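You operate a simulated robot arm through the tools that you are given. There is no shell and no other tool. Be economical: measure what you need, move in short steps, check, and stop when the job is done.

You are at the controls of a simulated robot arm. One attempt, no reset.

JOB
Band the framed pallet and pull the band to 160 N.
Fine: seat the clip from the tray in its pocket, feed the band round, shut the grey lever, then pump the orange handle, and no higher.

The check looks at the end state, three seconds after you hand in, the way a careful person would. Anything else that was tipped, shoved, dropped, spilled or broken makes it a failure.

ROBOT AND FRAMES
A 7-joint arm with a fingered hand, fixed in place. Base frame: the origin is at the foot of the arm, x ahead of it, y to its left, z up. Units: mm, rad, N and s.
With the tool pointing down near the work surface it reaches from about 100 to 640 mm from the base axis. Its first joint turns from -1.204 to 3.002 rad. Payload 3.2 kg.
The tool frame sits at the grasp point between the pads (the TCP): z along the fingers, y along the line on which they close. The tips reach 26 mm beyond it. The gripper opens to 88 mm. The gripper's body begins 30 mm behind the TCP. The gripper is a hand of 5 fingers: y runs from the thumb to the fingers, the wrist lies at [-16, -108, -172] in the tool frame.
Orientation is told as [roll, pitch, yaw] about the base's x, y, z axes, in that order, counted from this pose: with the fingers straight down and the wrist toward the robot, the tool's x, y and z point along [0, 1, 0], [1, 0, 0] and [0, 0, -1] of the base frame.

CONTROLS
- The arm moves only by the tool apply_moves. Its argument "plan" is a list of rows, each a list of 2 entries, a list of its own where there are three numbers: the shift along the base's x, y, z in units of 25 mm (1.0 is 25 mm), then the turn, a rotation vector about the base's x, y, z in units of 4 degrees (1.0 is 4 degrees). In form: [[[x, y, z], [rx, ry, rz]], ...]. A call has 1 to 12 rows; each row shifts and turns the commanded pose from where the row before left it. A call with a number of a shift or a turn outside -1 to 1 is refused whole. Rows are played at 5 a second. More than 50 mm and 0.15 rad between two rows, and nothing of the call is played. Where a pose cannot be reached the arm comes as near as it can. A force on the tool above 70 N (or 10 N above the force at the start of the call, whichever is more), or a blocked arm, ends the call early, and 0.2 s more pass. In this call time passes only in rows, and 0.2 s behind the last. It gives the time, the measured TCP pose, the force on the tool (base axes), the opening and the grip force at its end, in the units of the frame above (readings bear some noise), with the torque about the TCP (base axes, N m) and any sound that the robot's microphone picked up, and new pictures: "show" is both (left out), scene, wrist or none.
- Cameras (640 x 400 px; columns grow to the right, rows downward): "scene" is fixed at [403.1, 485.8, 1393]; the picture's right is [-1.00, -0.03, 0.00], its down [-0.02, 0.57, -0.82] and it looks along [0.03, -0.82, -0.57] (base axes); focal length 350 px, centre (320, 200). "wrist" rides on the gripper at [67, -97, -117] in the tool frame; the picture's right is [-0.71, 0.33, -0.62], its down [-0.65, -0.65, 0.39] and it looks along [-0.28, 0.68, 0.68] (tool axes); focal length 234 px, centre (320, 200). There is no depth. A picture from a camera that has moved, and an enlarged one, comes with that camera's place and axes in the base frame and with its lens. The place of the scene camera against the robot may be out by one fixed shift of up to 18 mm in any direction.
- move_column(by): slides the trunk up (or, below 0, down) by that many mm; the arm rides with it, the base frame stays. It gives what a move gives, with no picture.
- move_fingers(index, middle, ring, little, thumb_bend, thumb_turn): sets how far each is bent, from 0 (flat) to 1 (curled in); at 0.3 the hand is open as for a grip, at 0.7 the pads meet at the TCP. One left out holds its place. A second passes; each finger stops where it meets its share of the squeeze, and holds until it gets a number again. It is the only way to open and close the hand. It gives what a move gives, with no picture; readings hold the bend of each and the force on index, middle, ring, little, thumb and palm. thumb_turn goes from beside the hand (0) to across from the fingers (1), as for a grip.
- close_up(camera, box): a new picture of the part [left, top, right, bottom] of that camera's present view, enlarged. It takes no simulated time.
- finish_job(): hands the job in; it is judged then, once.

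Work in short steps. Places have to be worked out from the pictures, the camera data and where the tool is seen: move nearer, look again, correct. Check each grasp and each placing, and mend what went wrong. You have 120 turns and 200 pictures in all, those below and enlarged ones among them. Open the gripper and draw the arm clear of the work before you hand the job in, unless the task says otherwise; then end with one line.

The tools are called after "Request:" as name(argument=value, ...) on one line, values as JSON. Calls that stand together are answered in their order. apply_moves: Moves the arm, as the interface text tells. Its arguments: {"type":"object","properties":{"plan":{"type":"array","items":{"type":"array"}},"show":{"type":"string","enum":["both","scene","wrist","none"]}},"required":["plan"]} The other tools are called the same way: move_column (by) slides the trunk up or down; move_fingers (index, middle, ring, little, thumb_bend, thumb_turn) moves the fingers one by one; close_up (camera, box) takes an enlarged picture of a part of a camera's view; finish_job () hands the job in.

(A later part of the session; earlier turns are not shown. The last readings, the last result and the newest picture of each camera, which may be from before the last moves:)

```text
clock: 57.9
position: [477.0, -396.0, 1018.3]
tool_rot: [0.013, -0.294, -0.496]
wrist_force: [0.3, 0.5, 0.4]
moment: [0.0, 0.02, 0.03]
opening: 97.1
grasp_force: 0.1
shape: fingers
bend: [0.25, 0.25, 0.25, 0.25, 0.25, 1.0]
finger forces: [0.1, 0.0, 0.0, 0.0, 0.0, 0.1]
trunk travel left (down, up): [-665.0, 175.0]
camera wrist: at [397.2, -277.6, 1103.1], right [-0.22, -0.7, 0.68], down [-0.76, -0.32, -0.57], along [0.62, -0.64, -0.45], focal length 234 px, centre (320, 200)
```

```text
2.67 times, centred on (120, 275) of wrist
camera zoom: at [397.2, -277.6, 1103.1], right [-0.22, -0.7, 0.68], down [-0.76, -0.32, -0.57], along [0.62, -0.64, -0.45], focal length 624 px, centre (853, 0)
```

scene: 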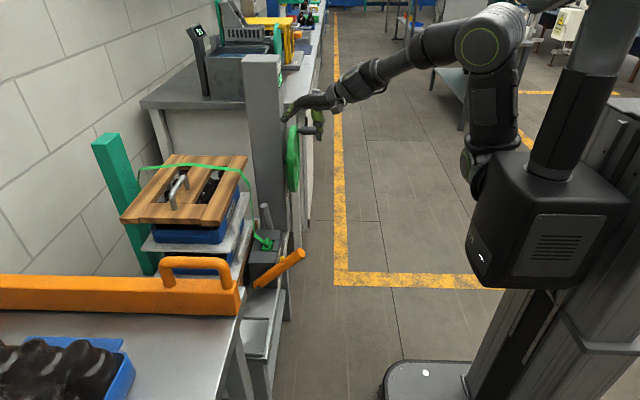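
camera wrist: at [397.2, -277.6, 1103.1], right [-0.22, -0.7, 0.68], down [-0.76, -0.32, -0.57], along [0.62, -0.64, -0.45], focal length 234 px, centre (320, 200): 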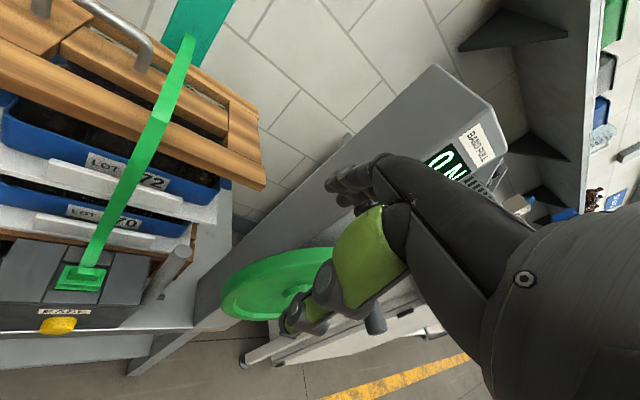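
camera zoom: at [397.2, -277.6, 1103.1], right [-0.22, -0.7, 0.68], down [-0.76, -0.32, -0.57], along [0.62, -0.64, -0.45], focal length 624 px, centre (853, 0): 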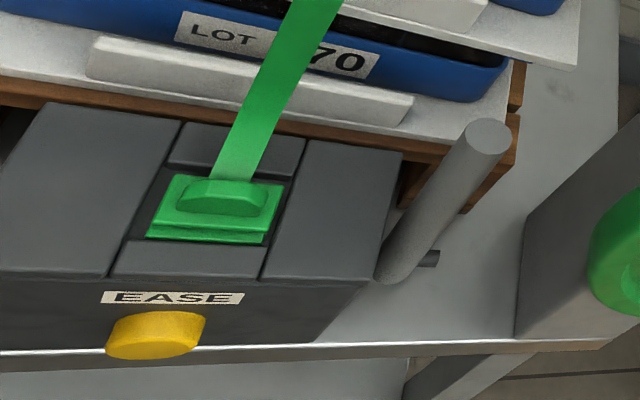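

The lever pivots about y near (584,-388,615), its tip near (611,-388,748), leaning slightly to +x; it should shut toward the robot. I half-close the fingers and come above the tip.

Request:
move_fingers(index=0.43, middle=0.43, ring=0.43, little=0.43, thumb_bend=0.3)

Request:
apply_moves(plan=[[[1, 0.1, 0], [0, 0, 0]], [[1, 0.1, 0], [0, 0, 0]], [[1, 0.1, 0], [0, 0, 0]], [[1, 0.1, 0], [0, 0, 0]], [[0.9, 0, 0], [0, 0, 0]]], show="none")

Request:
move_column(by=-190)

Request:
apply_moves(plan=[[[0, 0, -0.3], [0, 0, 0]]], show="both")

Request:
close_up(camera="scene", box=[210, 150, 330, 260])

```text
clock: 58.9
position: [477.6, -395.3, 1016.6]
tool_rot: [0.013, -0.296, -0.5]
wrist_force: [-0.3, 0.1, 0.7]
moment: [0.0, 0.01, 0.0]
opening: 74.7
grasp_force: 0.0
shape: fingers
bend: [0.43, 0.43, 0.43, 0.43, 0.3, 1.0]
finger forces: [0.0, 0.0, 0.0, 0.0, 0.0, 0.0]
trunk travel left (down, up): [-665.0, 175.0]
```

```text
clock: 60.1
position: [601.3, -384.6, 1018.4]
tool_rot: [0.014, -0.292, -0.499]
wrist_force: [1.3, -0.1, -0.6]
moment: [0.02, 0.03, 0.03]
opening: 74.6
grasp_force: 0.0
shape: fingers
bend: [0.43, 0.43, 0.43, 0.43, 0.3, 1.0]
finger forces: [0.0, 0.0, 0.0, 0.1, 0.1, 0.0]
trunk travel left (down, up): [-665.0, 175.0]
```

```text
clock: 62.2
position: [599.3, -385.1, 827.5]
tool_rot: [0.012, -0.296, -0.499]
wrist_force: [0.5, 0.1, 0.2]
moment: [0.0, 0.0, 0.0]
opening: 75.0
grasp_force: 0.0
shape: fingers
bend: [0.43, 0.43, 0.43, 0.43, 0.3, 1.0]
finger forces: [0.0, 0.1, 0.0, 0.1, 0.1, 0.0]
trunk travel left (down, up): [-475.0, 365.0]
```

```text
clock: 62.6
position: [598.8, -385.4, 820.3]
tool_rot: [0.013, -0.295, -0.496]
wrist_force: [-0.2, 0.3, 0.2]
moment: [0.01, -0.03, 0.02]
opening: 74.9
grasp_force: 0.1
shape: fingers
bend: [0.43, 0.43, 0.43, 0.43, 0.3, 1.0]
finger forces: [0.0, 0.0, 0.0, 0.0, 0.0, 0.0]
trunk travel left (down, up): [-475.0, 365.0]
camera wrist: at [519.4, -267.4, 905.8], right [-0.22, -0.69, 0.68], down [-0.76, -0.32, -0.57], along [0.62, -0.64, -0.45], focal length 234 px, centre (320, 200)
```

scene: 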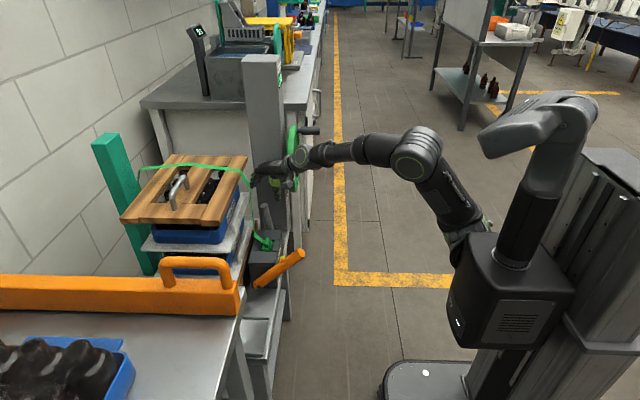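
wrist: 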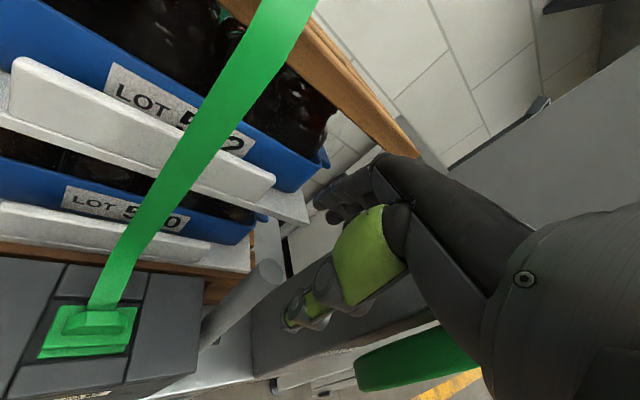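

```text
3.64 times, centred on (270, 205) of scene
camera zoom: at [403.1, 485.8, 1393.0], right [-1.0, -0.03, 0.0], down [-0.02, 0.57, -0.82], along [0.03, -0.82, -0.57], focal length 1273 px, centre (502, 182)
```

zoom: 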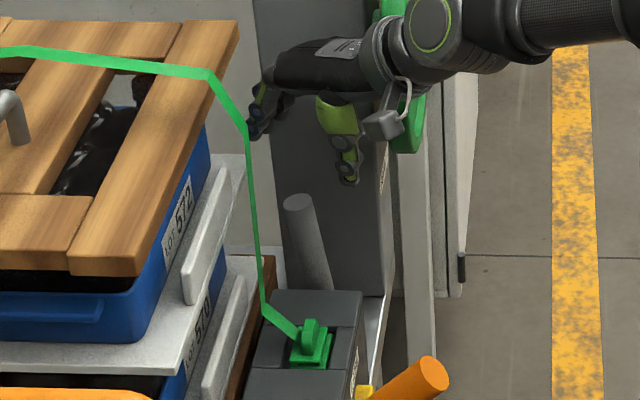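

Consistent: lever tip at (608,-388,748). I descend so the hand straddles the top of the lever.

Request:
apply_moves(plan=[[[0.2, -0.1, -0.7], [0, 0, 0]], [[0, 0, -0.8], [0, 0, 0]], [[0, 0, -0.6], [0, 0, 0]]], show="wrist")

Request:
close_up(camera="scene", box=[230, 170, 310, 240])

```text
clock: 63.4
position: [601.9, -387.0, 776.7]
tool_rot: [0.014, -0.313, -0.502]
wrist_force: [-10.1, 4.6, 22.1]
moment: [-0.26, -1.11, 0.06]
opening: 80.7
grasp_force: 12.1
shape: fingers
bend: [0.38, 0.43, 0.43, 0.43, 0.3, 1.0]
finger forces: [24.0, 0.1, 0.0, 0.0, 0.0, 0.0]
trunk travel left (down, up): [-475.0, 365.0]
camera wrist: at [520.6, -267.9, 859.7], right [-0.23, -0.69, 0.69], down [-0.75, -0.33, -0.58], along [0.62, -0.65, -0.44], focal length 234 px, centre (320, 200)
```

wrist: 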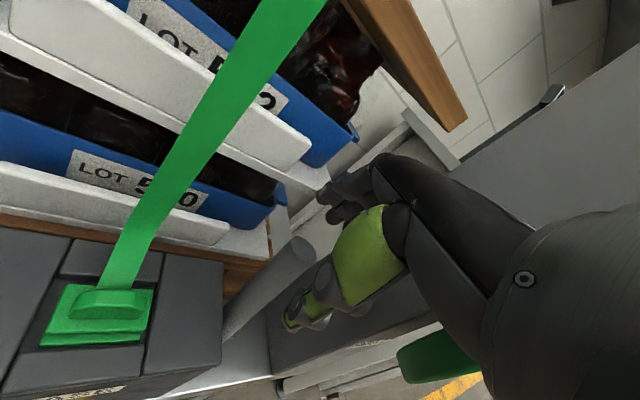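

```text
5.71 times, centred on (270, 205) of scene
camera zoom: at [403.1, 485.8, 1393.0], right [-1.0, -0.03, 0.0], down [-0.02, 0.57, -0.82], along [0.03, -0.82, -0.57], focal length 2001 px, centre (606, 171)
```

zoom: 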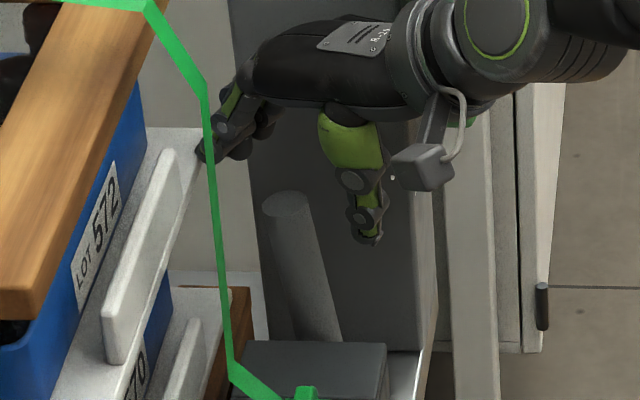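

The index finger touched the upper tray edge (24 N). I back off at once, up and toward -x.

Request:
apply_moves(plan=[[[0, 0, 0.8], [0, 0, 0]], [[-0.5, 0, 0.8], [0, 0, 0]], [[-1, 0, 0.3], [0, 0, 0]]], show="wrist")

Request:
close_up(camera="scene", box=[110, 130, 310, 290])

```text
clock: 64.2
position: [572.9, -381.2, 813.8]
tool_rot: [0.009, -0.294, -0.49]
wrist_force: [23.7, 6.7, 0.0]
moment: [-0.49, 1.43, 0.7]
opening: 74.9
grasp_force: 9.9
shape: fingers
bend: [0.43, 0.43, 0.43, 0.43, 0.3, 1.0]
finger forces: [0.0, 0.0, 0.1, 0.0, 0.0, 20.9]
trunk travel left (down, up): [-475.0, 365.0]
camera wrist: at [492.5, -265.1, 898.7], right [-0.21, -0.69, 0.69], down [-0.76, -0.33, -0.57], along [0.62, -0.64, -0.46], focal length 234 px, centre (320, 200)
```

wrist: 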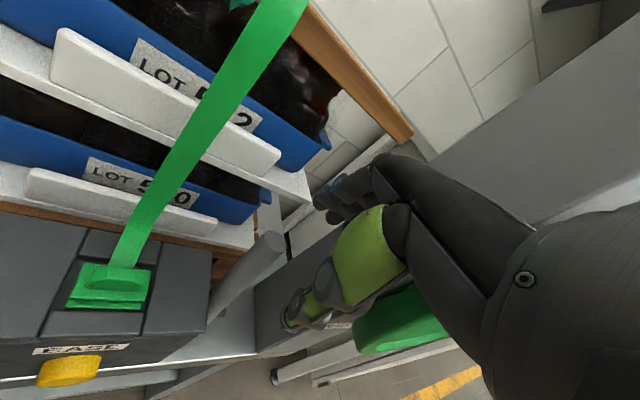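

```text
2.50 times, centred on (210, 210) of scene
camera zoom: at [403.1, 485.8, 1393.0], right [-1.0, -0.03, 0.0], down [-0.02, 0.57, -0.82], along [0.03, -0.82, -0.57], focal length 876 px, centre (595, 175)
```

zoom: 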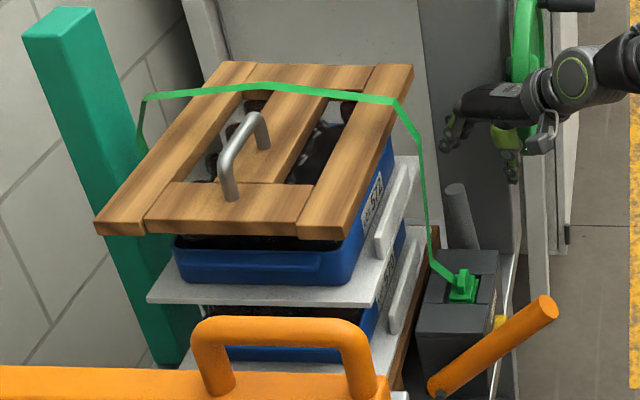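

The palm side is now pressing the wheel rim from behind (the hand is beside the wheel). I ease +x, then +y and up to get clear.

Request:
apply_moves(plan=[[[0.6, 0, 0.2], [0, 0, 0]], [[0.2, 0.8, 0.4], [0, 0, 0]], [[0, 0.8, 0.8], [0, 0, 0]], [[-0.5, 0.6, 0.8], [0, 0, 0]], [[-1, 0, 0.8], [0, 0, 0.6]], [[-1, 0, 0], [0, 0, 1]], [[0, 0, 0], [0, 0, 1]], [[0, 0, 0], [0, 0, 1]], [[0, 0, 0], [0, 0, 1]]], show="both")

Request:
close_up(camera="scene", box=[110, 80, 330, 280])

```text
clock: 66.2
position: [523.8, -333.3, 890.8]
tool_rot: [0.015, -0.294, -0.177]
wrist_force: [0.2, 0.6, -0.4]
moment: [-0.04, 0.01, -0.01]
opening: 74.7
grasp_force: 0.1
shape: fingers
bend: [0.43, 0.43, 0.43, 0.43, 0.3, 1.0]
finger forces: [0.0, 0.0, 0.1, 0.1, 0.2, 0.0]
trunk travel left (down, up): [-475.0, 365.0]
camera wrist: at [410.6, -247.0, 975.8], right [0.01, -0.73, 0.68], down [-0.61, -0.54, -0.57], along [0.79, -0.41, -0.45], focal length 234 px, centre (320, 200)
```

scene: 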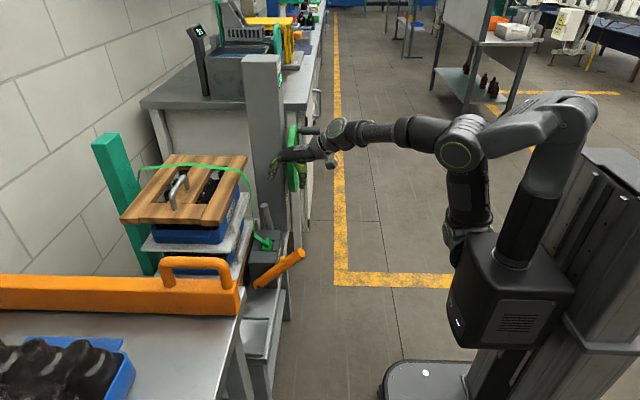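
wrist: 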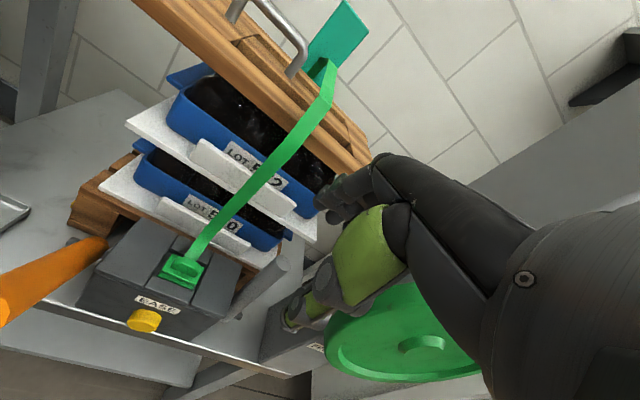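

```text
2.00 times, centred on (220, 180) of scene
camera zoom: at [403.1, 485.8, 1393.0], right [-1.0, -0.03, 0.0], down [-0.02, 0.57, -0.82], along [0.03, -0.82, -0.57], focal length 700 px, centre (520, 240)
```

zoom: 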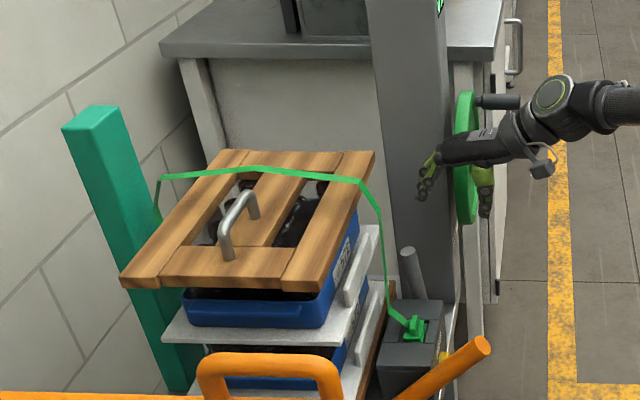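

The stack is undisturbed. New approach: only ring and little will hook behind the lever, with index and middle curled in, yaw -0.18 and TCP y≈-361 so the hand clears both wheel and tray.

Request:
move_fingers(index=0.7, middle=0.68, ring=0.54, little=0.54, thumb_bend=0.3)

Request:
apply_moves(plan=[[[1, -0.4, -0.5], [0, 0, 0]], [[1, -0.4, -1], [0, 0, 0]], [[0.75, -0.3, -1], [0, 0, 0]], [[0, 0, -1], [0, 0, 0]]], show="both")

Request:
close_up(camera="scene", box=[230, 160, 310, 240])

```text
clock: 67.2
position: [525.1, -332.5, 889.8]
tool_rot: [0.014, -0.295, -0.179]
wrist_force: [0.4, -0.2, 1.8]
moment: [0.03, -0.01, 0.01]
opening: 47.2
grasp_force: 0.0
shape: fingers
bend: [0.7, 0.68, 0.54, 0.54, 0.3, 1.0]
finger forces: [0.0, 0.0, 0.0, 0.1, 0.2, 0.0]
trunk travel left (down, up): [-475.0, 365.0]
```

```text
clock: 68.2
position: [591.6, -360.3, 800.8]
tool_rot: [0.014, -0.296, -0.178]
wrist_force: [-0.1, -0.2, -0.5]
moment: [0.01, 0.03, 0.03]
opening: 47.2
grasp_force: 0.1
shape: fingers
bend: [0.7, 0.68, 0.54, 0.54, 0.3, 1.0]
finger forces: [0.1, 0.0, 0.0, 0.0, 0.0, 0.0]
trunk travel left (down, up): [-475.0, 365.0]
camera wrist: at [478.8, -274.4, 886.7], right [0.01, -0.73, 0.68], down [-0.61, -0.54, -0.57], along [0.79, -0.42, -0.45], focal length 234 px, centre (320, 200)
```

scene: 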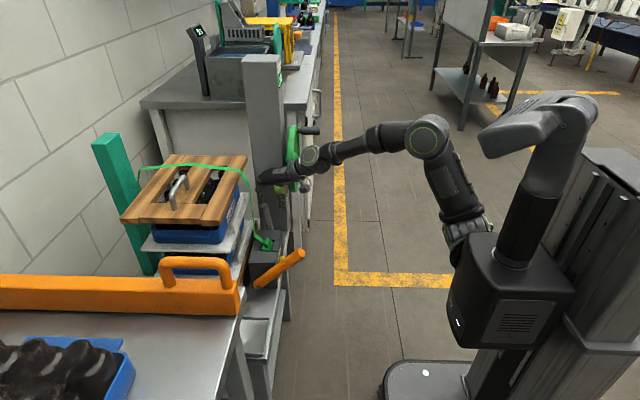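
wrist: 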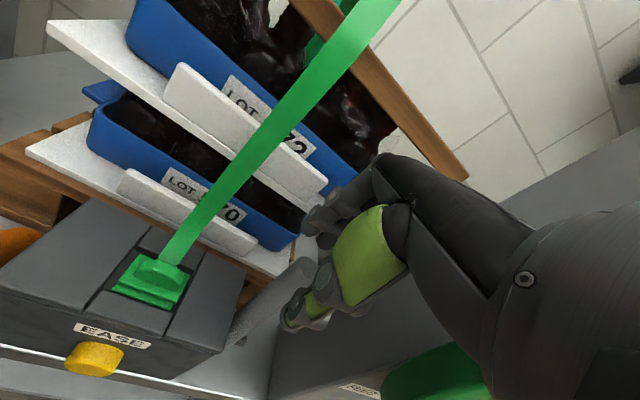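

```text
5.00 times, centred on (270, 200) of scene
camera zoom: at [403.1, 485.8, 1393.0], right [-1.0, -0.03, 0.0], down [-0.02, 0.57, -0.82], along [0.03, -0.82, -0.57], focal length 1751 px, centre (570, 200)
```

zoom: 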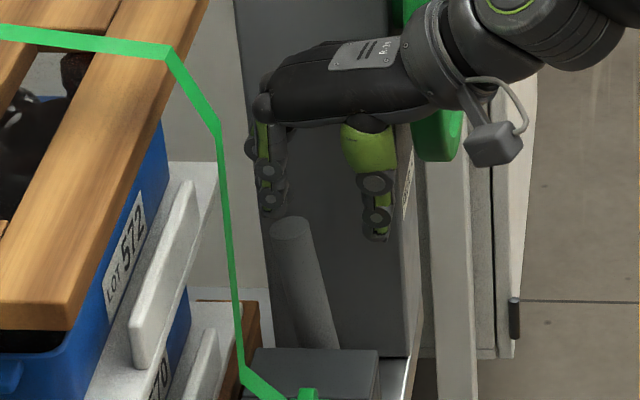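

Geometry looks right: thumb in front of the lever, ring and little behind. I descend in small steps.

Request:
apply_moves(plan=[[[0.15, 0, -0.6], [0, 0, 0]], [[0, 0, -0.6], [0, 0, 0]], [[0, 0, -0.5], [0, 0, 0]]], show="wrist")

Request:
close_up(camera="scene", box=[230, 160, 310, 240])

Request:
close_up(camera="wrist", box=[200, 150, 400, 330])

```text
clock: 69.0
position: [597.1, -357.8, 761.6]
tool_rot: [0.014, -0.296, -0.177]
wrist_force: [1.9, 3.5, 4.4]
moment: [-0.04, -0.06, 0.1]
opening: 47.2
grasp_force: 2.4
shape: fingers
bend: [0.7, 0.68, 0.52, 0.54, 0.3, 1.0]
finger forces: [0.0, 3.4, 1.6, 0.0, 0.1, 0.0]
trunk travel left (down, up): [-475.0, 365.0]
camera wrist: at [484.0, -272.5, 846.2], right [0.01, -0.73, 0.68], down [-0.61, -0.55, -0.57], along [0.79, -0.41, -0.45], focal length 234 px, centre (320, 200)
```

wrist: 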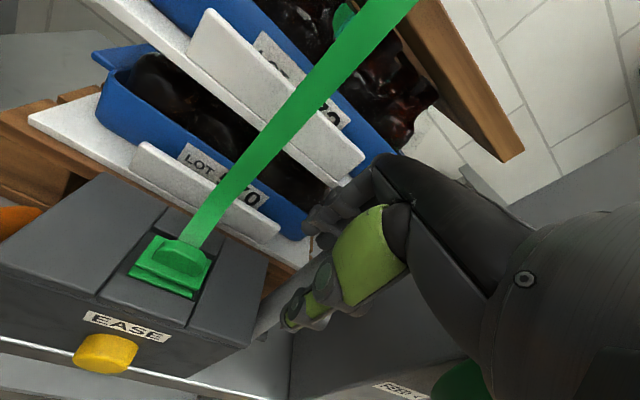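

```text
5.00 times, centred on (270, 200) of scene
camera zoom: at [403.1, 485.8, 1393.0], right [-1.0, -0.03, 0.0], down [-0.02, 0.57, -0.82], along [0.03, -0.82, -0.57], focal length 1751 px, centre (570, 200)
```

zoom: 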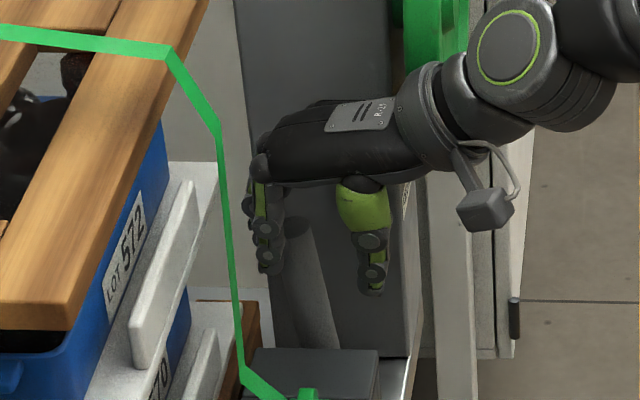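

```text
2.22 times, centred on (300, 240) of wrist
camera zoom: at [484.0, -272.5, 846.2], right [0.01, -0.73, 0.68], down [-0.61, -0.55, -0.57], along [0.79, -0.41, -0.45], focal length 520 px, centre (364, 111)
```

zoom: 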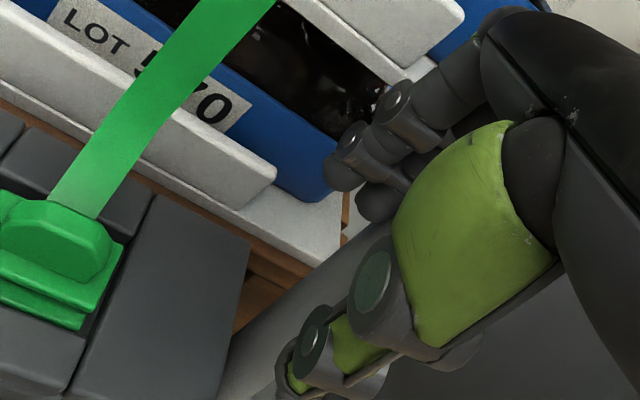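

The middle finger grazes the lever's side. I open it to match the ring finger and descend further.

Request:
move_fingers(middle=0.54, ring=0.53, little=0.53)

Request:
apply_moves(plan=[[[0, 0, -0.5], [0, 0, 0]], [[0, 0, -0.5], [0, 0, 0]]], show="none")

Request:
close_up(camera="scene", box=[230, 160, 310, 240])

```text
clock: 70.0
position: [597.0, -359.2, 759.5]
tool_rot: [0.013, -0.295, -0.178]
wrist_force: [1.4, -0.4, 1.2]
moment: [-0.03, -0.01, 0.02]
opening: 47.0
grasp_force: 0.6
shape: fingers
bend: [0.7, 0.54, 0.51, 0.53, 0.3, 1.0]
finger forces: [0.0, 0.0, 1.2, 0.0, 0.0, 0.0]
trunk travel left (down, up): [-475.0, 365.0]
```

```text
clock: 70.6
position: [596.4, -358.8, 737.4]
tool_rot: [0.011, -0.3, -0.177]
wrist_force: [5.6, -2.7, 7.7]
moment: [-0.2, -0.09, 0.1]
opening: 47.0
grasp_force: 3.8
shape: fingers
bend: [0.7, 0.54, 0.52, 0.53, 0.3, 1.0]
finger forces: [0.0, 0.1, 7.9, 0.0, 0.1, 0.0]
trunk travel left (down, up): [-475.0, 365.0]
```

```text
5.00 times, centred on (270, 200) of scene
camera zoom: at [403.1, 485.8, 1393.0], right [-1.0, -0.03, 0.0], down [-0.02, 0.57, -0.82], along [0.03, -0.82, -0.57], focal length 1751 px, centre (570, 200)
```

zoom: 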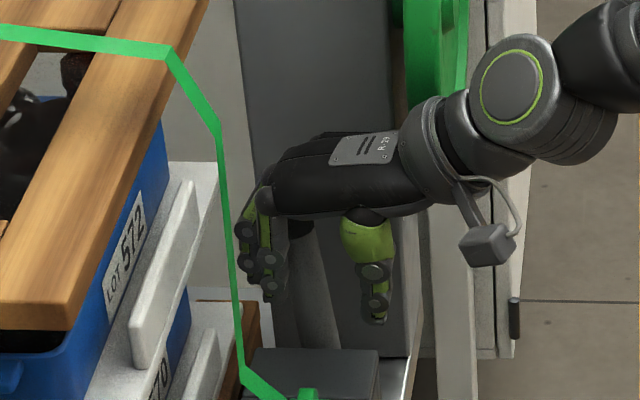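

The ring finger bears on the lever from behind. I draw toward -x and watch the force and lever.

Request:
apply_moves(plan=[[[-0.5, 0, 0], [0, 0, 0]], [[-0.5, 0, 0], [0, 0, 0]], [[-0.5, 0, 0], [0, 0, 0]]], show="wrist")

Request:
close_up(camera="scene", box=[230, 160, 310, 240])

```text
clock: 71.4
position: [559.0, -359.2, 734.5]
tool_rot: [0.014, -0.294, -0.178]
wrist_force: [1.4, -1.3, 0.0]
moment: [0.0, 0.0, -0.01]
opening: 47.0
grasp_force: 0.5
shape: fingers
bend: [0.7, 0.54, 0.53, 0.53, 0.3, 1.0]
finger forces: [0.0, 0.1, 0.5, 0.1, 0.0, 0.1]
trunk travel left (down, up): [-475.0, 365.0]
camera wrist: at [446.4, -273.2, 819.7], right [0.01, -0.73, 0.68], down [-0.62, -0.54, -0.57], along [0.79, -0.41, -0.46], focal length 234 px, centre (320, 200)
```

wrist: 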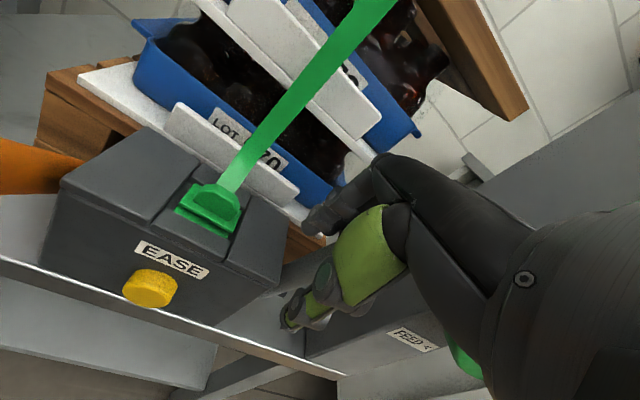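

```text
5.00 times, centred on (270, 200) of scene
camera zoom: at [403.1, 485.8, 1393.0], right [-1.0, -0.03, 0.0], down [-0.02, 0.57, -0.82], along [0.03, -0.82, -0.57], focal length 1751 px, centre (570, 200)
```

zoom: 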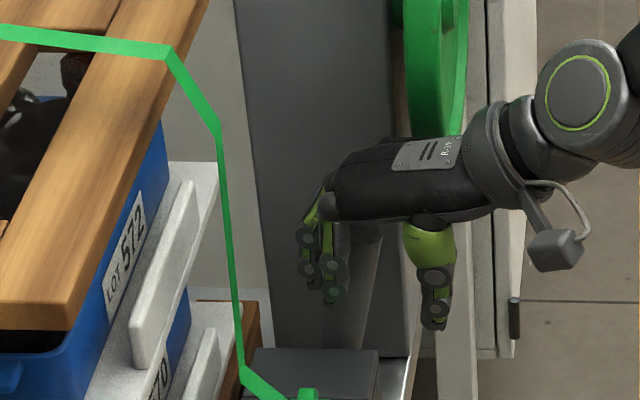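

The lever follows easily (about 1 N). I swing the thumb aside and continue along the arc.

Request:
move_fingers(thumb_turn=0.2, thumb_bend=0.1)

Request:
apply_moves(plan=[[[-0.84, 0, -0.24], [0, 0, 0]], [[-0.7, 0, -0.38], [0, 0, 0]], [[-0.62, 0, -0.5], [0, 0, 0]]], show="both")

Request:
close_up(camera="scene", box=[230, 170, 310, 250])

```text
clock: 72.4
position: [560.4, -359.4, 736.0]
tool_rot: [0.013, -0.297, -0.179]
wrist_force: [0.4, 0.6, 0.3]
moment: [0.0, -0.04, -0.01]
opening: 91.8
grasp_force: 0.0
shape: fingers
bend: [0.7, 0.54, 0.53, 0.53, 0.11, 0.19]
finger forces: [0.0, 0.0, 0.0, 0.0, 0.0, 0.0]
trunk travel left (down, up): [-475.0, 365.0]
```

```text
clock: 73.2
position: [507.2, -360.9, 708.2]
tool_rot: [0.015, -0.294, -0.178]
wrist_force: [-0.6, -0.1, -0.1]
moment: [-0.05, -0.03, 0.02]
opening: 92.0
grasp_force: 0.1
shape: fingers
bend: [0.7, 0.54, 0.53, 0.53, 0.11, 0.19]
finger forces: [0.1, 0.0, 0.3, 0.0, 0.1, 0.1]
out of reach, approached as far as the arm can: row 2
trunk travel left (down, up): [-475.0, 365.0]
camera wrist: at [395.3, -274.3, 794.2], right [0.01, -0.73, 0.68], down [-0.62, -0.54, -0.57], along [0.79, -0.42, -0.45], focal length 234 px, centre (320, 200)
```

scene: 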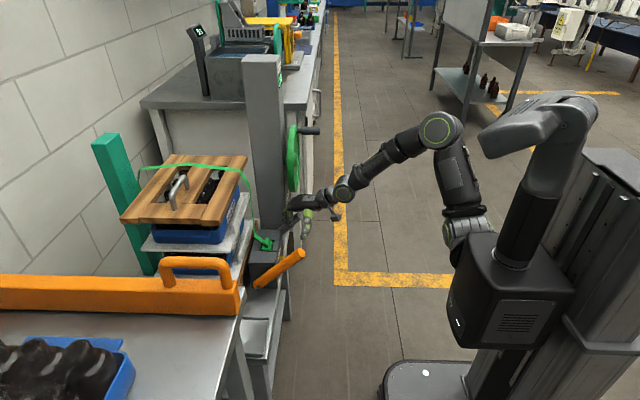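
wrist: 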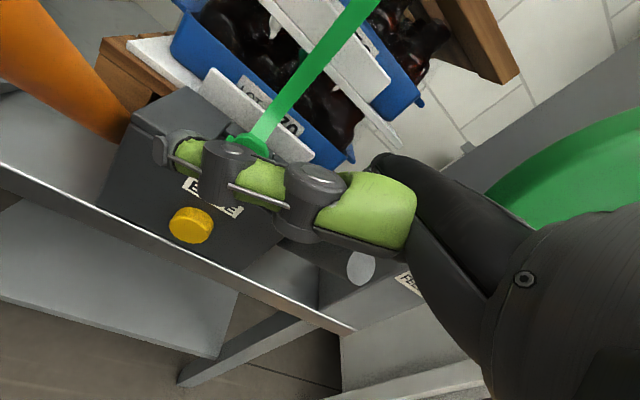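

```text
5.00 times, centred on (270, 210) of scene
camera zoom: at [403.1, 485.8, 1393.0], right [-1.0, -0.03, 0.0], down [-0.02, 0.57, -0.82], along [0.03, -0.82, -0.57], focal length 1751 px, centre (570, 150)
```

zoom: 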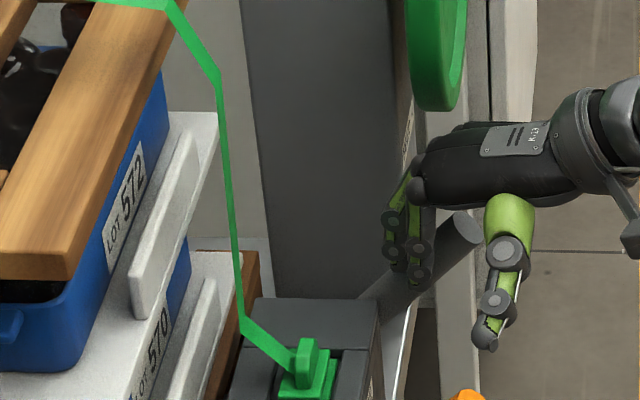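

The lever is about halfway (~50°). I curl the thumb to keep it away from EASE and the handle, then continue.

Request:
move_fingers(thumb_bend=0.75)

Request:
apply_moves(plan=[[[-0.5, 0, -0.64], [0, 0, 0]], [[-0.36, 0, -0.72], [0, 0, 0]]], show="both")

Request:
close_up(camera="scene", box=[240, 180, 340, 270])

```text
clock: 74.2
position: [508.7, -359.5, 709.0]
tool_rot: [0.013, -0.295, -0.179]
wrist_force: [0.6, 0.1, 0.1]
moment: [0.03, 0.0, 0.01]
opening: 54.1
grasp_force: 0.1
shape: fingers
bend: [0.7, 0.54, 0.53, 0.53, 0.75, 0.2]
finger forces: [0.1, 0.0, 0.0, 0.1, 0.0, 0.0]
trunk travel left (down, up): [-475.0, 365.0]
```

```text
clock: 74.8
position: [487.0, -359.8, 677.4]
tool_rot: [0.012, -0.303, -0.175]
wrist_force: [0.7, 0.7, 5.1]
moment: [-0.17, -0.16, 0.03]
opening: 54.1
grasp_force: 2.8
shape: fingers
bend: [0.7, 0.53, 0.52, 0.53, 0.75, 0.2]
finger forces: [0.0, 0.9, 4.6, 0.1, 0.0, 0.0]
trunk travel left (down, up): [-475.0, 365.0]
camera wrist: at [373.6, -274.0, 761.2], right [0.01, -0.73, 0.69], down [-0.61, -0.55, -0.57], along [0.79, -0.42, -0.45], focal length 234 px, centre (320, 200)
```

scene: 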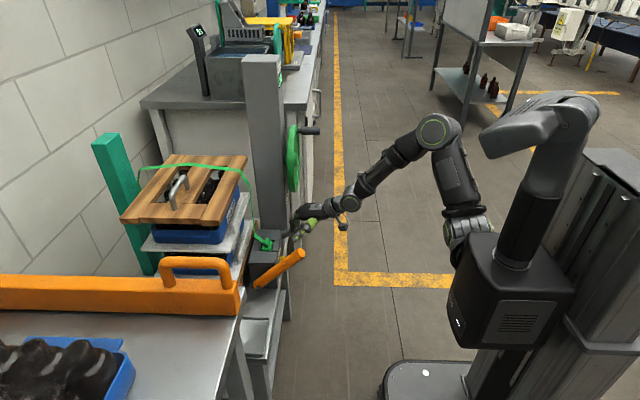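
wrist: 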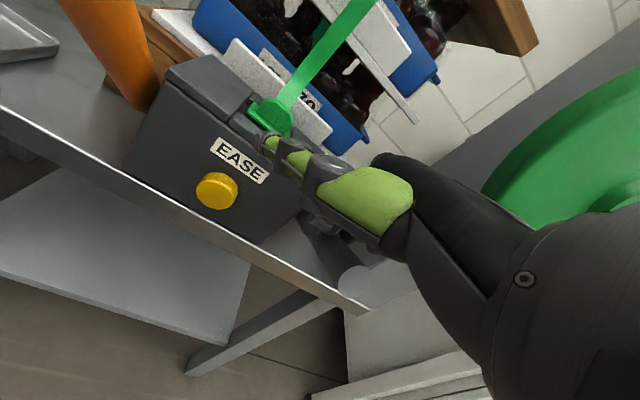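

```text
4.44 times, centred on (290, 225) of scene
camera zoom: at [403.1, 485.8, 1393.0], right [-1.0, -0.03, 0.0], down [-0.02, 0.57, -0.82], along [0.03, -0.82, -0.57], focal length 1556 px, centre (453, 89)
```

zoom: 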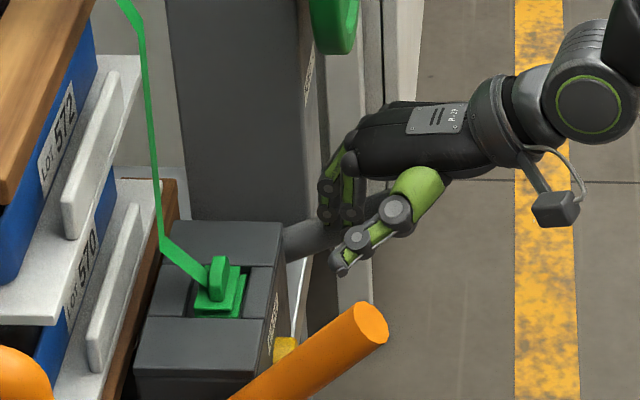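

Lever at ~75°, contact force slightly rising. I push down in small steps to find the stop.

Request:
apply_moves(plan=[[[-0.15, 0, -0.3], [0, 0, 0]], [[-0.1, 0, -0.3], [0, 0, 0]]], show="wrist")

Request:
close_up(camera="scene", box=[240, 180, 340, 270])

```text
clock: 75.4
position: [482.2, -359.4, 669.7]
tool_rot: [0.009, -0.316, -0.173]
wrist_force: [-3.3, 3.9, 36.9]
moment: [-1.03, -1.21, -0.01]
opening: 54.1
grasp_force: 16.8
shape: fingers
bend: [0.7, 0.49, 0.5, 0.53, 0.75, 0.2]
finger forces: [0.0, 8.4, 24.2, 0.0, 0.0, 0.1]
trunk travel left (down, up): [-475.0, 365.0]
camera wrist: at [366.8, -272.4, 751.8], right [0.0, -0.72, 0.69], down [-0.6, -0.55, -0.58], along [0.8, -0.42, -0.43], focal length 234 px, centre (320, 200)
```

wrist: 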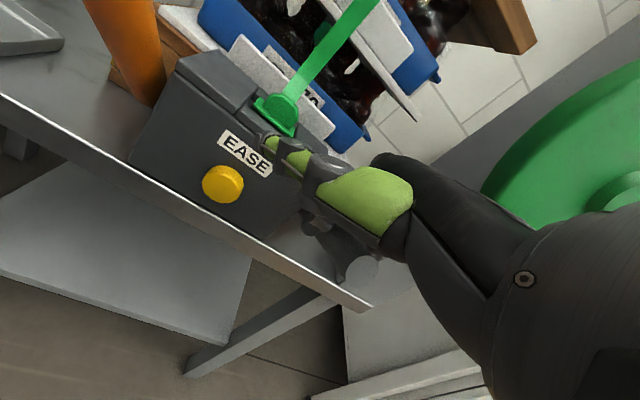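

```text
4.44 times, centred on (290, 225) of scene
camera zoom: at [403.1, 485.8, 1393.0], right [-1.0, -0.03, 0.0], down [-0.02, 0.57, -0.82], along [0.03, -0.82, -0.57], focal length 1556 px, centre (453, 89)
```

zoom: 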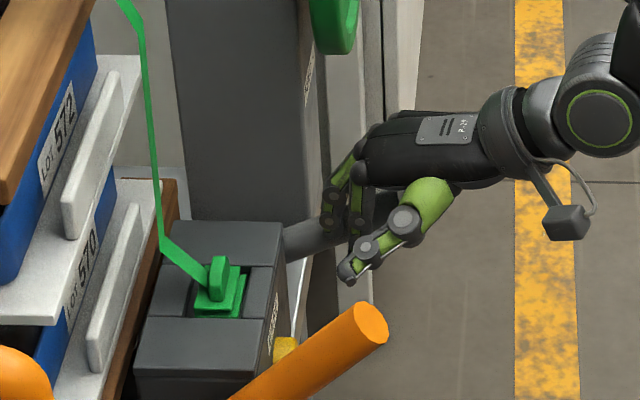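

37 N with no more travel: the lever is at its stop (shut). I lift straight up and check that it stays.

Request:
apply_moves(plan=[[[0, 0, 0.8], [0, 0, 0]], [[0, 0, 1], [0, 0, 0]], [[-0.2, 0.2, 1], [0, 0, 0]], [[-0.5, 0.3, 1], [0, 0, 0]]], show="wrist")

Request:
close_up(camera="scene", box=[240, 180, 340, 270])

```text
clock: 76.4
position: [463.2, -347.0, 755.7]
tool_rot: [0.014, -0.293, -0.176]
wrist_force: [0.4, -0.2, -0.3]
moment: [0.0, 0.01, 0.01]
opening: 54.0
grasp_force: 0.1
shape: fingers
bend: [0.7, 0.54, 0.53, 0.53, 0.75, 0.2]
finger forces: [0.1, 0.0, 0.0, 0.1, 0.1, 0.0]
trunk travel left (down, up): [-475.0, 365.0]
camera wrist: at [351.3, -260.6, 841.6], right [0.01, -0.73, 0.69], down [-0.62, -0.54, -0.57], along [0.79, -0.42, -0.45], focal length 234 px, centre (320, 200)
```

wrist: 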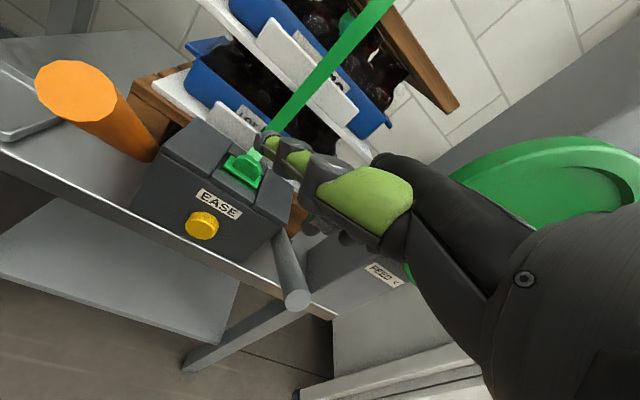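

```text
4.44 times, centred on (290, 225) of scene
camera zoom: at [403.1, 485.8, 1393.0], right [-1.0, -0.03, 0.0], down [-0.02, 0.57, -0.82], along [0.03, -0.82, -0.57], focal length 1556 px, centre (453, 89)
```

zoom: 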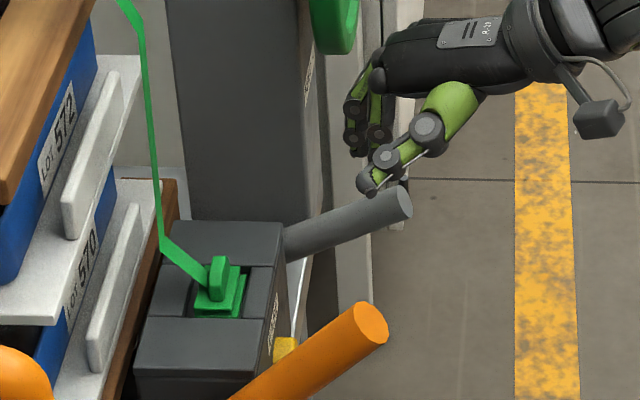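

The lever stays shut. Now the orange handle: I go up and across to +y, yaw the hand as I did for the crank, and open it.

Request:
apply_moves(plan=[[[-0.3, 0, 1], [0, 0, -0.5]], [[-0.3, 0.3, 1], [0, 0, -1]], [[-0.2, 0.8, 1], [0, 0, -1]], [[0, 1, 0.8], [0, 0, -1]], [[0, 1, 0], [0, 0, -1]], [[0, 1, 0], [0, 0, -1]], [[0, 1, 0], [0, 0, -1]], [[0, 1, 0], [0, 0, -1]], [[0, 1, 0], [0, 0, -1]], [[0, 1, 0], [0, 0, -1]], [[0, 0.5, 0], [0, 0, -1]], [[0, 0, 0], [0, 0, -1]]], show="none")

Request:
apply_moves(plan=[[[0, 0, 0], [0, 0, -1]], [[0, 0, 0], [0, 0, -0.7]], [[0, 0, 0], [-0.891, -0.454, 0]], [[0, 0, 0], [-0.891, -0.454, 0]], [[0, 0, 0], [-0.891, -0.454, 0]], [[0, 0, 0], [-0.891, -0.454, 0]], [[0, 0, 0], [-0.891, -0.454, 0]], [[0, 0, 0], [-0.891, -0.454, 0]]], show="none")

Request:
move_fingers(index=0.3, middle=0.3, ring=0.3, little=0.3, thumb_bend=0.3, thumb_turn=1.0)

Request:
apply_moves(plan=[[[0, 0, -0.2], [0, 0, 0]]], show="both")

```text
clock: 79.0
position: [469.0, -335.5, 719.3]
tool_rot: [0.041, -0.292, -0.953]
wrist_force: [-0.4, 0.6, -0.5]
moment: [-0.04, -0.01, -0.02]
opening: 54.0
grasp_force: 0.1
shape: fingers
bend: [0.7, 0.54, 0.53, 0.53, 0.75, 0.2]
finger forces: [0.0, 0.0, 0.1, 0.0, 0.0, 0.0]
out of reach, approached as far as the arm can: row 3, 4, 5, 6, 7, 8, 9, 10, 11
trunk travel left (down, up): [-475.0, 365.0]
```

```text
clock: 80.8
position: [469.9, -339.4, 719.2]
tool_rot: [0.033, -0.702, -1.067]
wrist_force: [-0.5, -0.4, -0.1]
moment: [-0.01, 0.02, 0.01]
opening: 53.9
grasp_force: 0.0
shape: fingers
bend: [0.7, 0.54, 0.53, 0.53, 0.75, 0.2]
finger forces: [0.0, 0.0, 0.0, 0.1, 0.0, 0.0]
out of reach, approached as far as the arm can: row 1
trunk travel left (down, up): [-475.0, 365.0]
```

```text
clock: 81.8
position: [467.8, -341.2, 715.7]
tool_rot: [0.021, -0.698, -1.063]
wrist_force: [0.1, -0.4, -0.4]
moment: [-0.01, 0.0, 0.01]
opening: 87.4
grasp_force: 0.0
shape: fingers
bend: [0.3, 0.3, 0.3, 0.3, 0.3, 0.97]
finger forces: [0.1, 0.0, 0.0, 0.1, 0.0, 0.1]
trunk travel left (down, up): [-475.0, 365.0]
```

```text
clock: 82.2
position: [469.3, -338.9, 714.2]
tool_rot: [0.033, -0.699, -1.067]
wrist_force: [0.3, 0.8, -0.1]
moment: [-0.02, 0.0, 0.0]
opening: 87.5
grasp_force: 0.1
shape: fingers
bend: [0.3, 0.3, 0.3, 0.3, 0.3, 0.97]
finger forces: [0.0, 0.0, 0.1, 0.0, 0.0, 0.0]
trunk travel left (down, up): [-475.0, 365.0]
camera wrist: at [452.3, -176.8, 743.5], right [-0.7, -0.23, 0.67], down [-0.67, -0.1, -0.73], along [0.24, -0.97, -0.09], focal length 234 px, centre (320, 200)
```

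scene: 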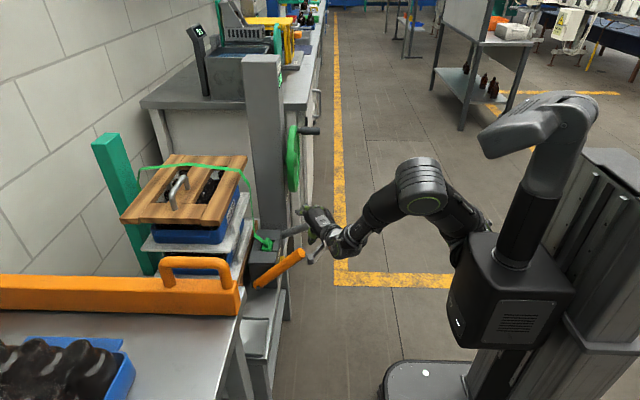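
wrist: 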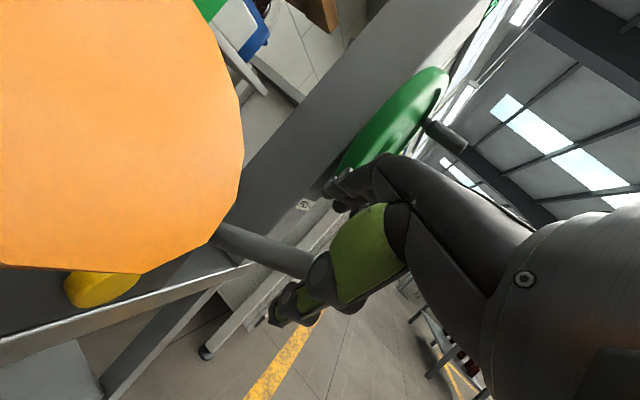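

The arm can't hold that yaw at this azimuth; the hand stopped near the lever, with no contact forces. I go up and bring the yaw back to about -0.5.

Request:
apply_moves(plan=[[[-0.3, 0, 0.8], [0, 0, 0]], [[-0.5, 0, 1], [0, 0, 0]], [[-0.3, 0, 1], [0, 0, 0.5]], [[0, 0, 1], [0, 0, 1]], [[0, 0, 0.5], [0, 0, 1]], [[0, 0, 0], [0, 0, 1]], [[0, 0, 0], [0, 0, 1]], [[0, 0, 0], [0, 0, 1]], [[0, 0, 0], [0, 0, 1]], [[0, 0, 0], [0, 0, 1]]], show="both")

```text
clock: 84.4
position: [494.2, -311.0, 793.4]
tool_rot: [-0.021, -0.733, -0.492]
wrist_force: [0.5, 0.1, -0.1]
moment: [0.01, -0.01, -0.01]
opening: 87.7
grasp_force: 0.0
shape: fingers
bend: [0.3, 0.3, 0.3, 0.3, 0.3, 0.97]
finger forces: [0.0, 0.0, 0.0, 0.1, 0.0, 0.0]
out of reach, approached as far as the arm can: row 4, 5, 6, 7, 8, 9, 10
trunk travel left (down, up): [-475.0, 365.0]
camera wrist: at [395.9, -180.0, 814.2], right [-0.49, -0.53, 0.7], down [-0.52, -0.47, -0.72], along [0.7, -0.71, -0.04], focal length 234 px, centre (320, 200)
```

scene: 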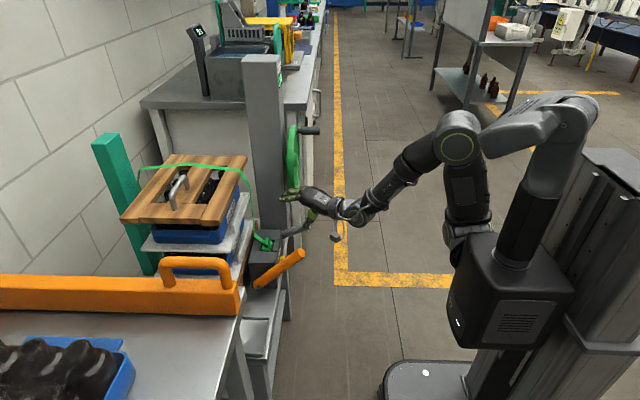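
wrist: 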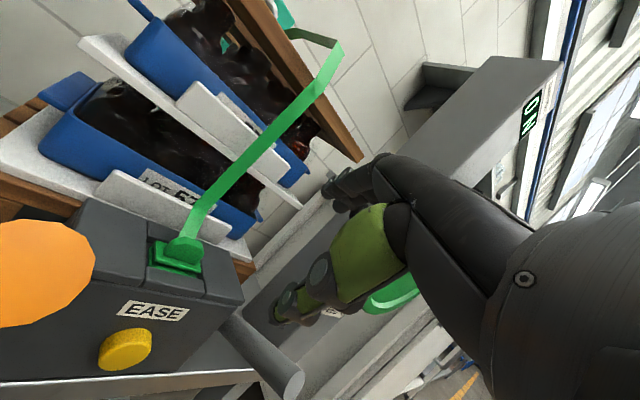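

Display still 0 N and everything is in order. I'll grip the handle with yaw -0.75 and pitch about 0.3, so I go above it.

Request:
apply_moves(plan=[[[0, 0.5, 0.3], [0.47, 0.88, 0]], [[0, 0.5, 0.3], [0.47, 0.88, 0]], [[0, 0.5, 0.3], [0.47, 0.88, 0]], [[0, 0.5, 0.3], [0.47, 0.88, 0]], [[0, 0.5, 0.3], [0.47, 0.88, 0]], [[0, 0.5, 0.3], [0.47, 0.88, 0]], [[0, 0.4, 0], [0, 0, -0.74]], [[0, 0.4, 0], [0, 0, -0.74]], [[0, 0.4, 0], [0, 0, -0.74]], [[0, 0.4, 0], [0, 0, -0.74]], [[0, 0.2, 0], [0, 0, -0.74]]], show="both")

```text
clock: 86.8
position: [502.0, -312.9, 750.3]
tool_rot: [0.011, -0.314, -0.749]
wrist_force: [-0.3, 0.0, -0.1]
moment: [-0.03, -0.01, 0.0]
opening: 87.6
grasp_force: 0.1
shape: fingers
bend: [0.3, 0.3, 0.3, 0.3, 0.3, 0.97]
finger forces: [0.0, 0.1, 0.0, 0.0, 0.0, 0.1]
out of reach, approached as far as the arm can: row 1, 2, 3, 4, 5, 6, 7, 8, 9, 10, 11
trunk travel left (down, up): [-475.0, 365.0]
camera wrist: at [452.8, -178.0, 832.9], right [-0.39, -0.61, 0.69], down [-0.81, -0.13, -0.58], along [0.44, -0.78, -0.44], focal length 234 px, centre (320, 200)
```

scene: 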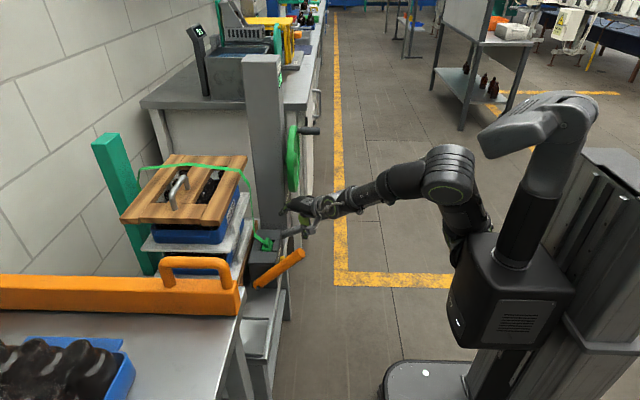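
wrist: 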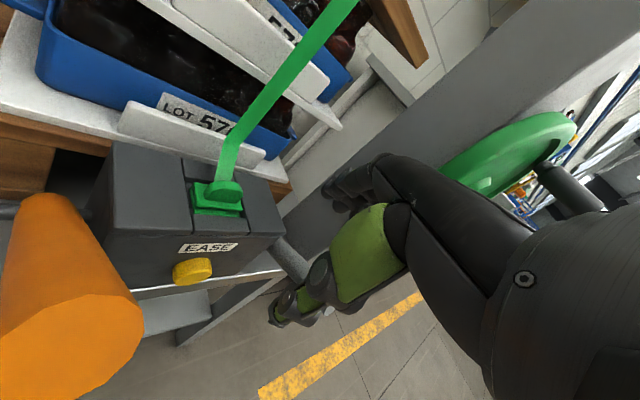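

The arm is stuck in its present posture. I rotate yaw back toward 0 while rising, then look.

Request:
apply_moves(plan=[[[-0.3, 0, 0.3], [0, 0, 0.9]], [[-0.3, 0, 0.3], [0, 0, 0.9]], [[-0.3, 0, 0.3], [0, 0, 0.9]], [[0, 0, 0.3], [0, 0, 0.9]], [[0, 0, 0.3], [0, 0, 0.9]], [[0, 0, 0.3], [0, 0, 0.9]], [[0, 0, 0.3], [0, 0, 0.9]], [[0, 0, 0], [0, 0, 0.9]], [[0, 0, 0], [0, 0, 0.9]], [[0, 0, 0], [0, 0, 0.9]], [[0, 0, 0], [0, 0, 0.9]]], show="both")

```text
clock: 89.2
position: [549.9, -313.0, 761.8]
tool_rot: [-0.014, -0.315, -0.052]
wrist_force: [-0.2, 0.6, 1.0]
moment: [0.0, 0.01, 0.01]
opening: 87.3
grasp_force: 0.0
shape: fingers
bend: [0.3, 0.3, 0.3, 0.3, 0.3, 0.97]
finger forces: [0.0, 0.1, 0.0, 0.0, 0.0, 0.0]
out of reach, approached as far as the arm can: row 3, 4, 5, 6, 7, 8, 9, 10, 11
trunk travel left (down, up): [-475.0, 365.0]
camera wrist: at [425.0, -239.3, 843.2], right [0.08, -0.7, 0.71], down [-0.54, -0.63, -0.56], along [0.84, -0.33, -0.43], focal length 234 px, centre (320, 200)
```

scene: 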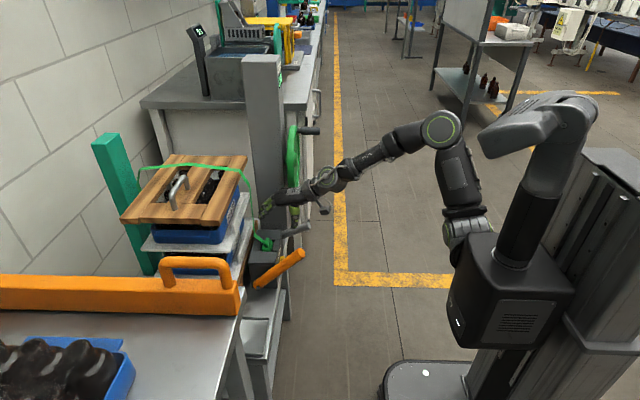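
wrist: 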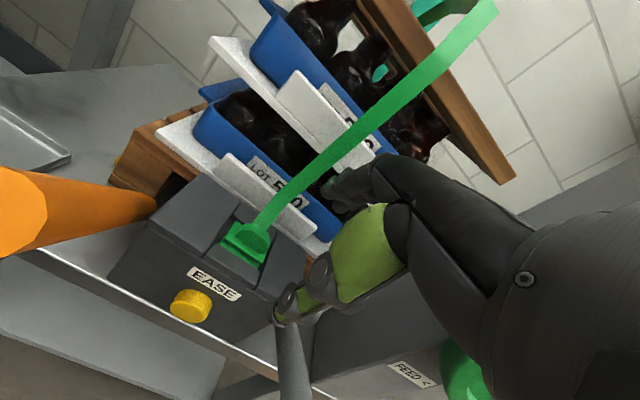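

The fingers are now near the band, so I draw straight back in -x first.

Request:
apply_moves(plan=[[[-1, 0, 0], [0, 0, 0]], [[-1, 0, 0], [0, 0, 0]], [[-1, 0, 0], [0, 0, 0]], [[-1, 0, 0], [0, 0, 0]]], show="none")

```text
clock: 90.2
position: [447.4, -314.3, 761.7]
tool_rot: [-0.014, -0.316, -0.055]
wrist_force: [0.7, -0.4, 0.6]
moment: [0.01, -0.01, 0.0]
opening: 87.9
grasp_force: 0.1
shape: fingers
bend: [0.3, 0.3, 0.3, 0.3, 0.3, 0.97]
finger forces: [0.0, 0.0, 0.0, 0.0, 0.0, 0.1]
out of reach, approached as far as the arm can: row 1, 2
trunk travel left (down, up): [-475.0, 365.0]
```

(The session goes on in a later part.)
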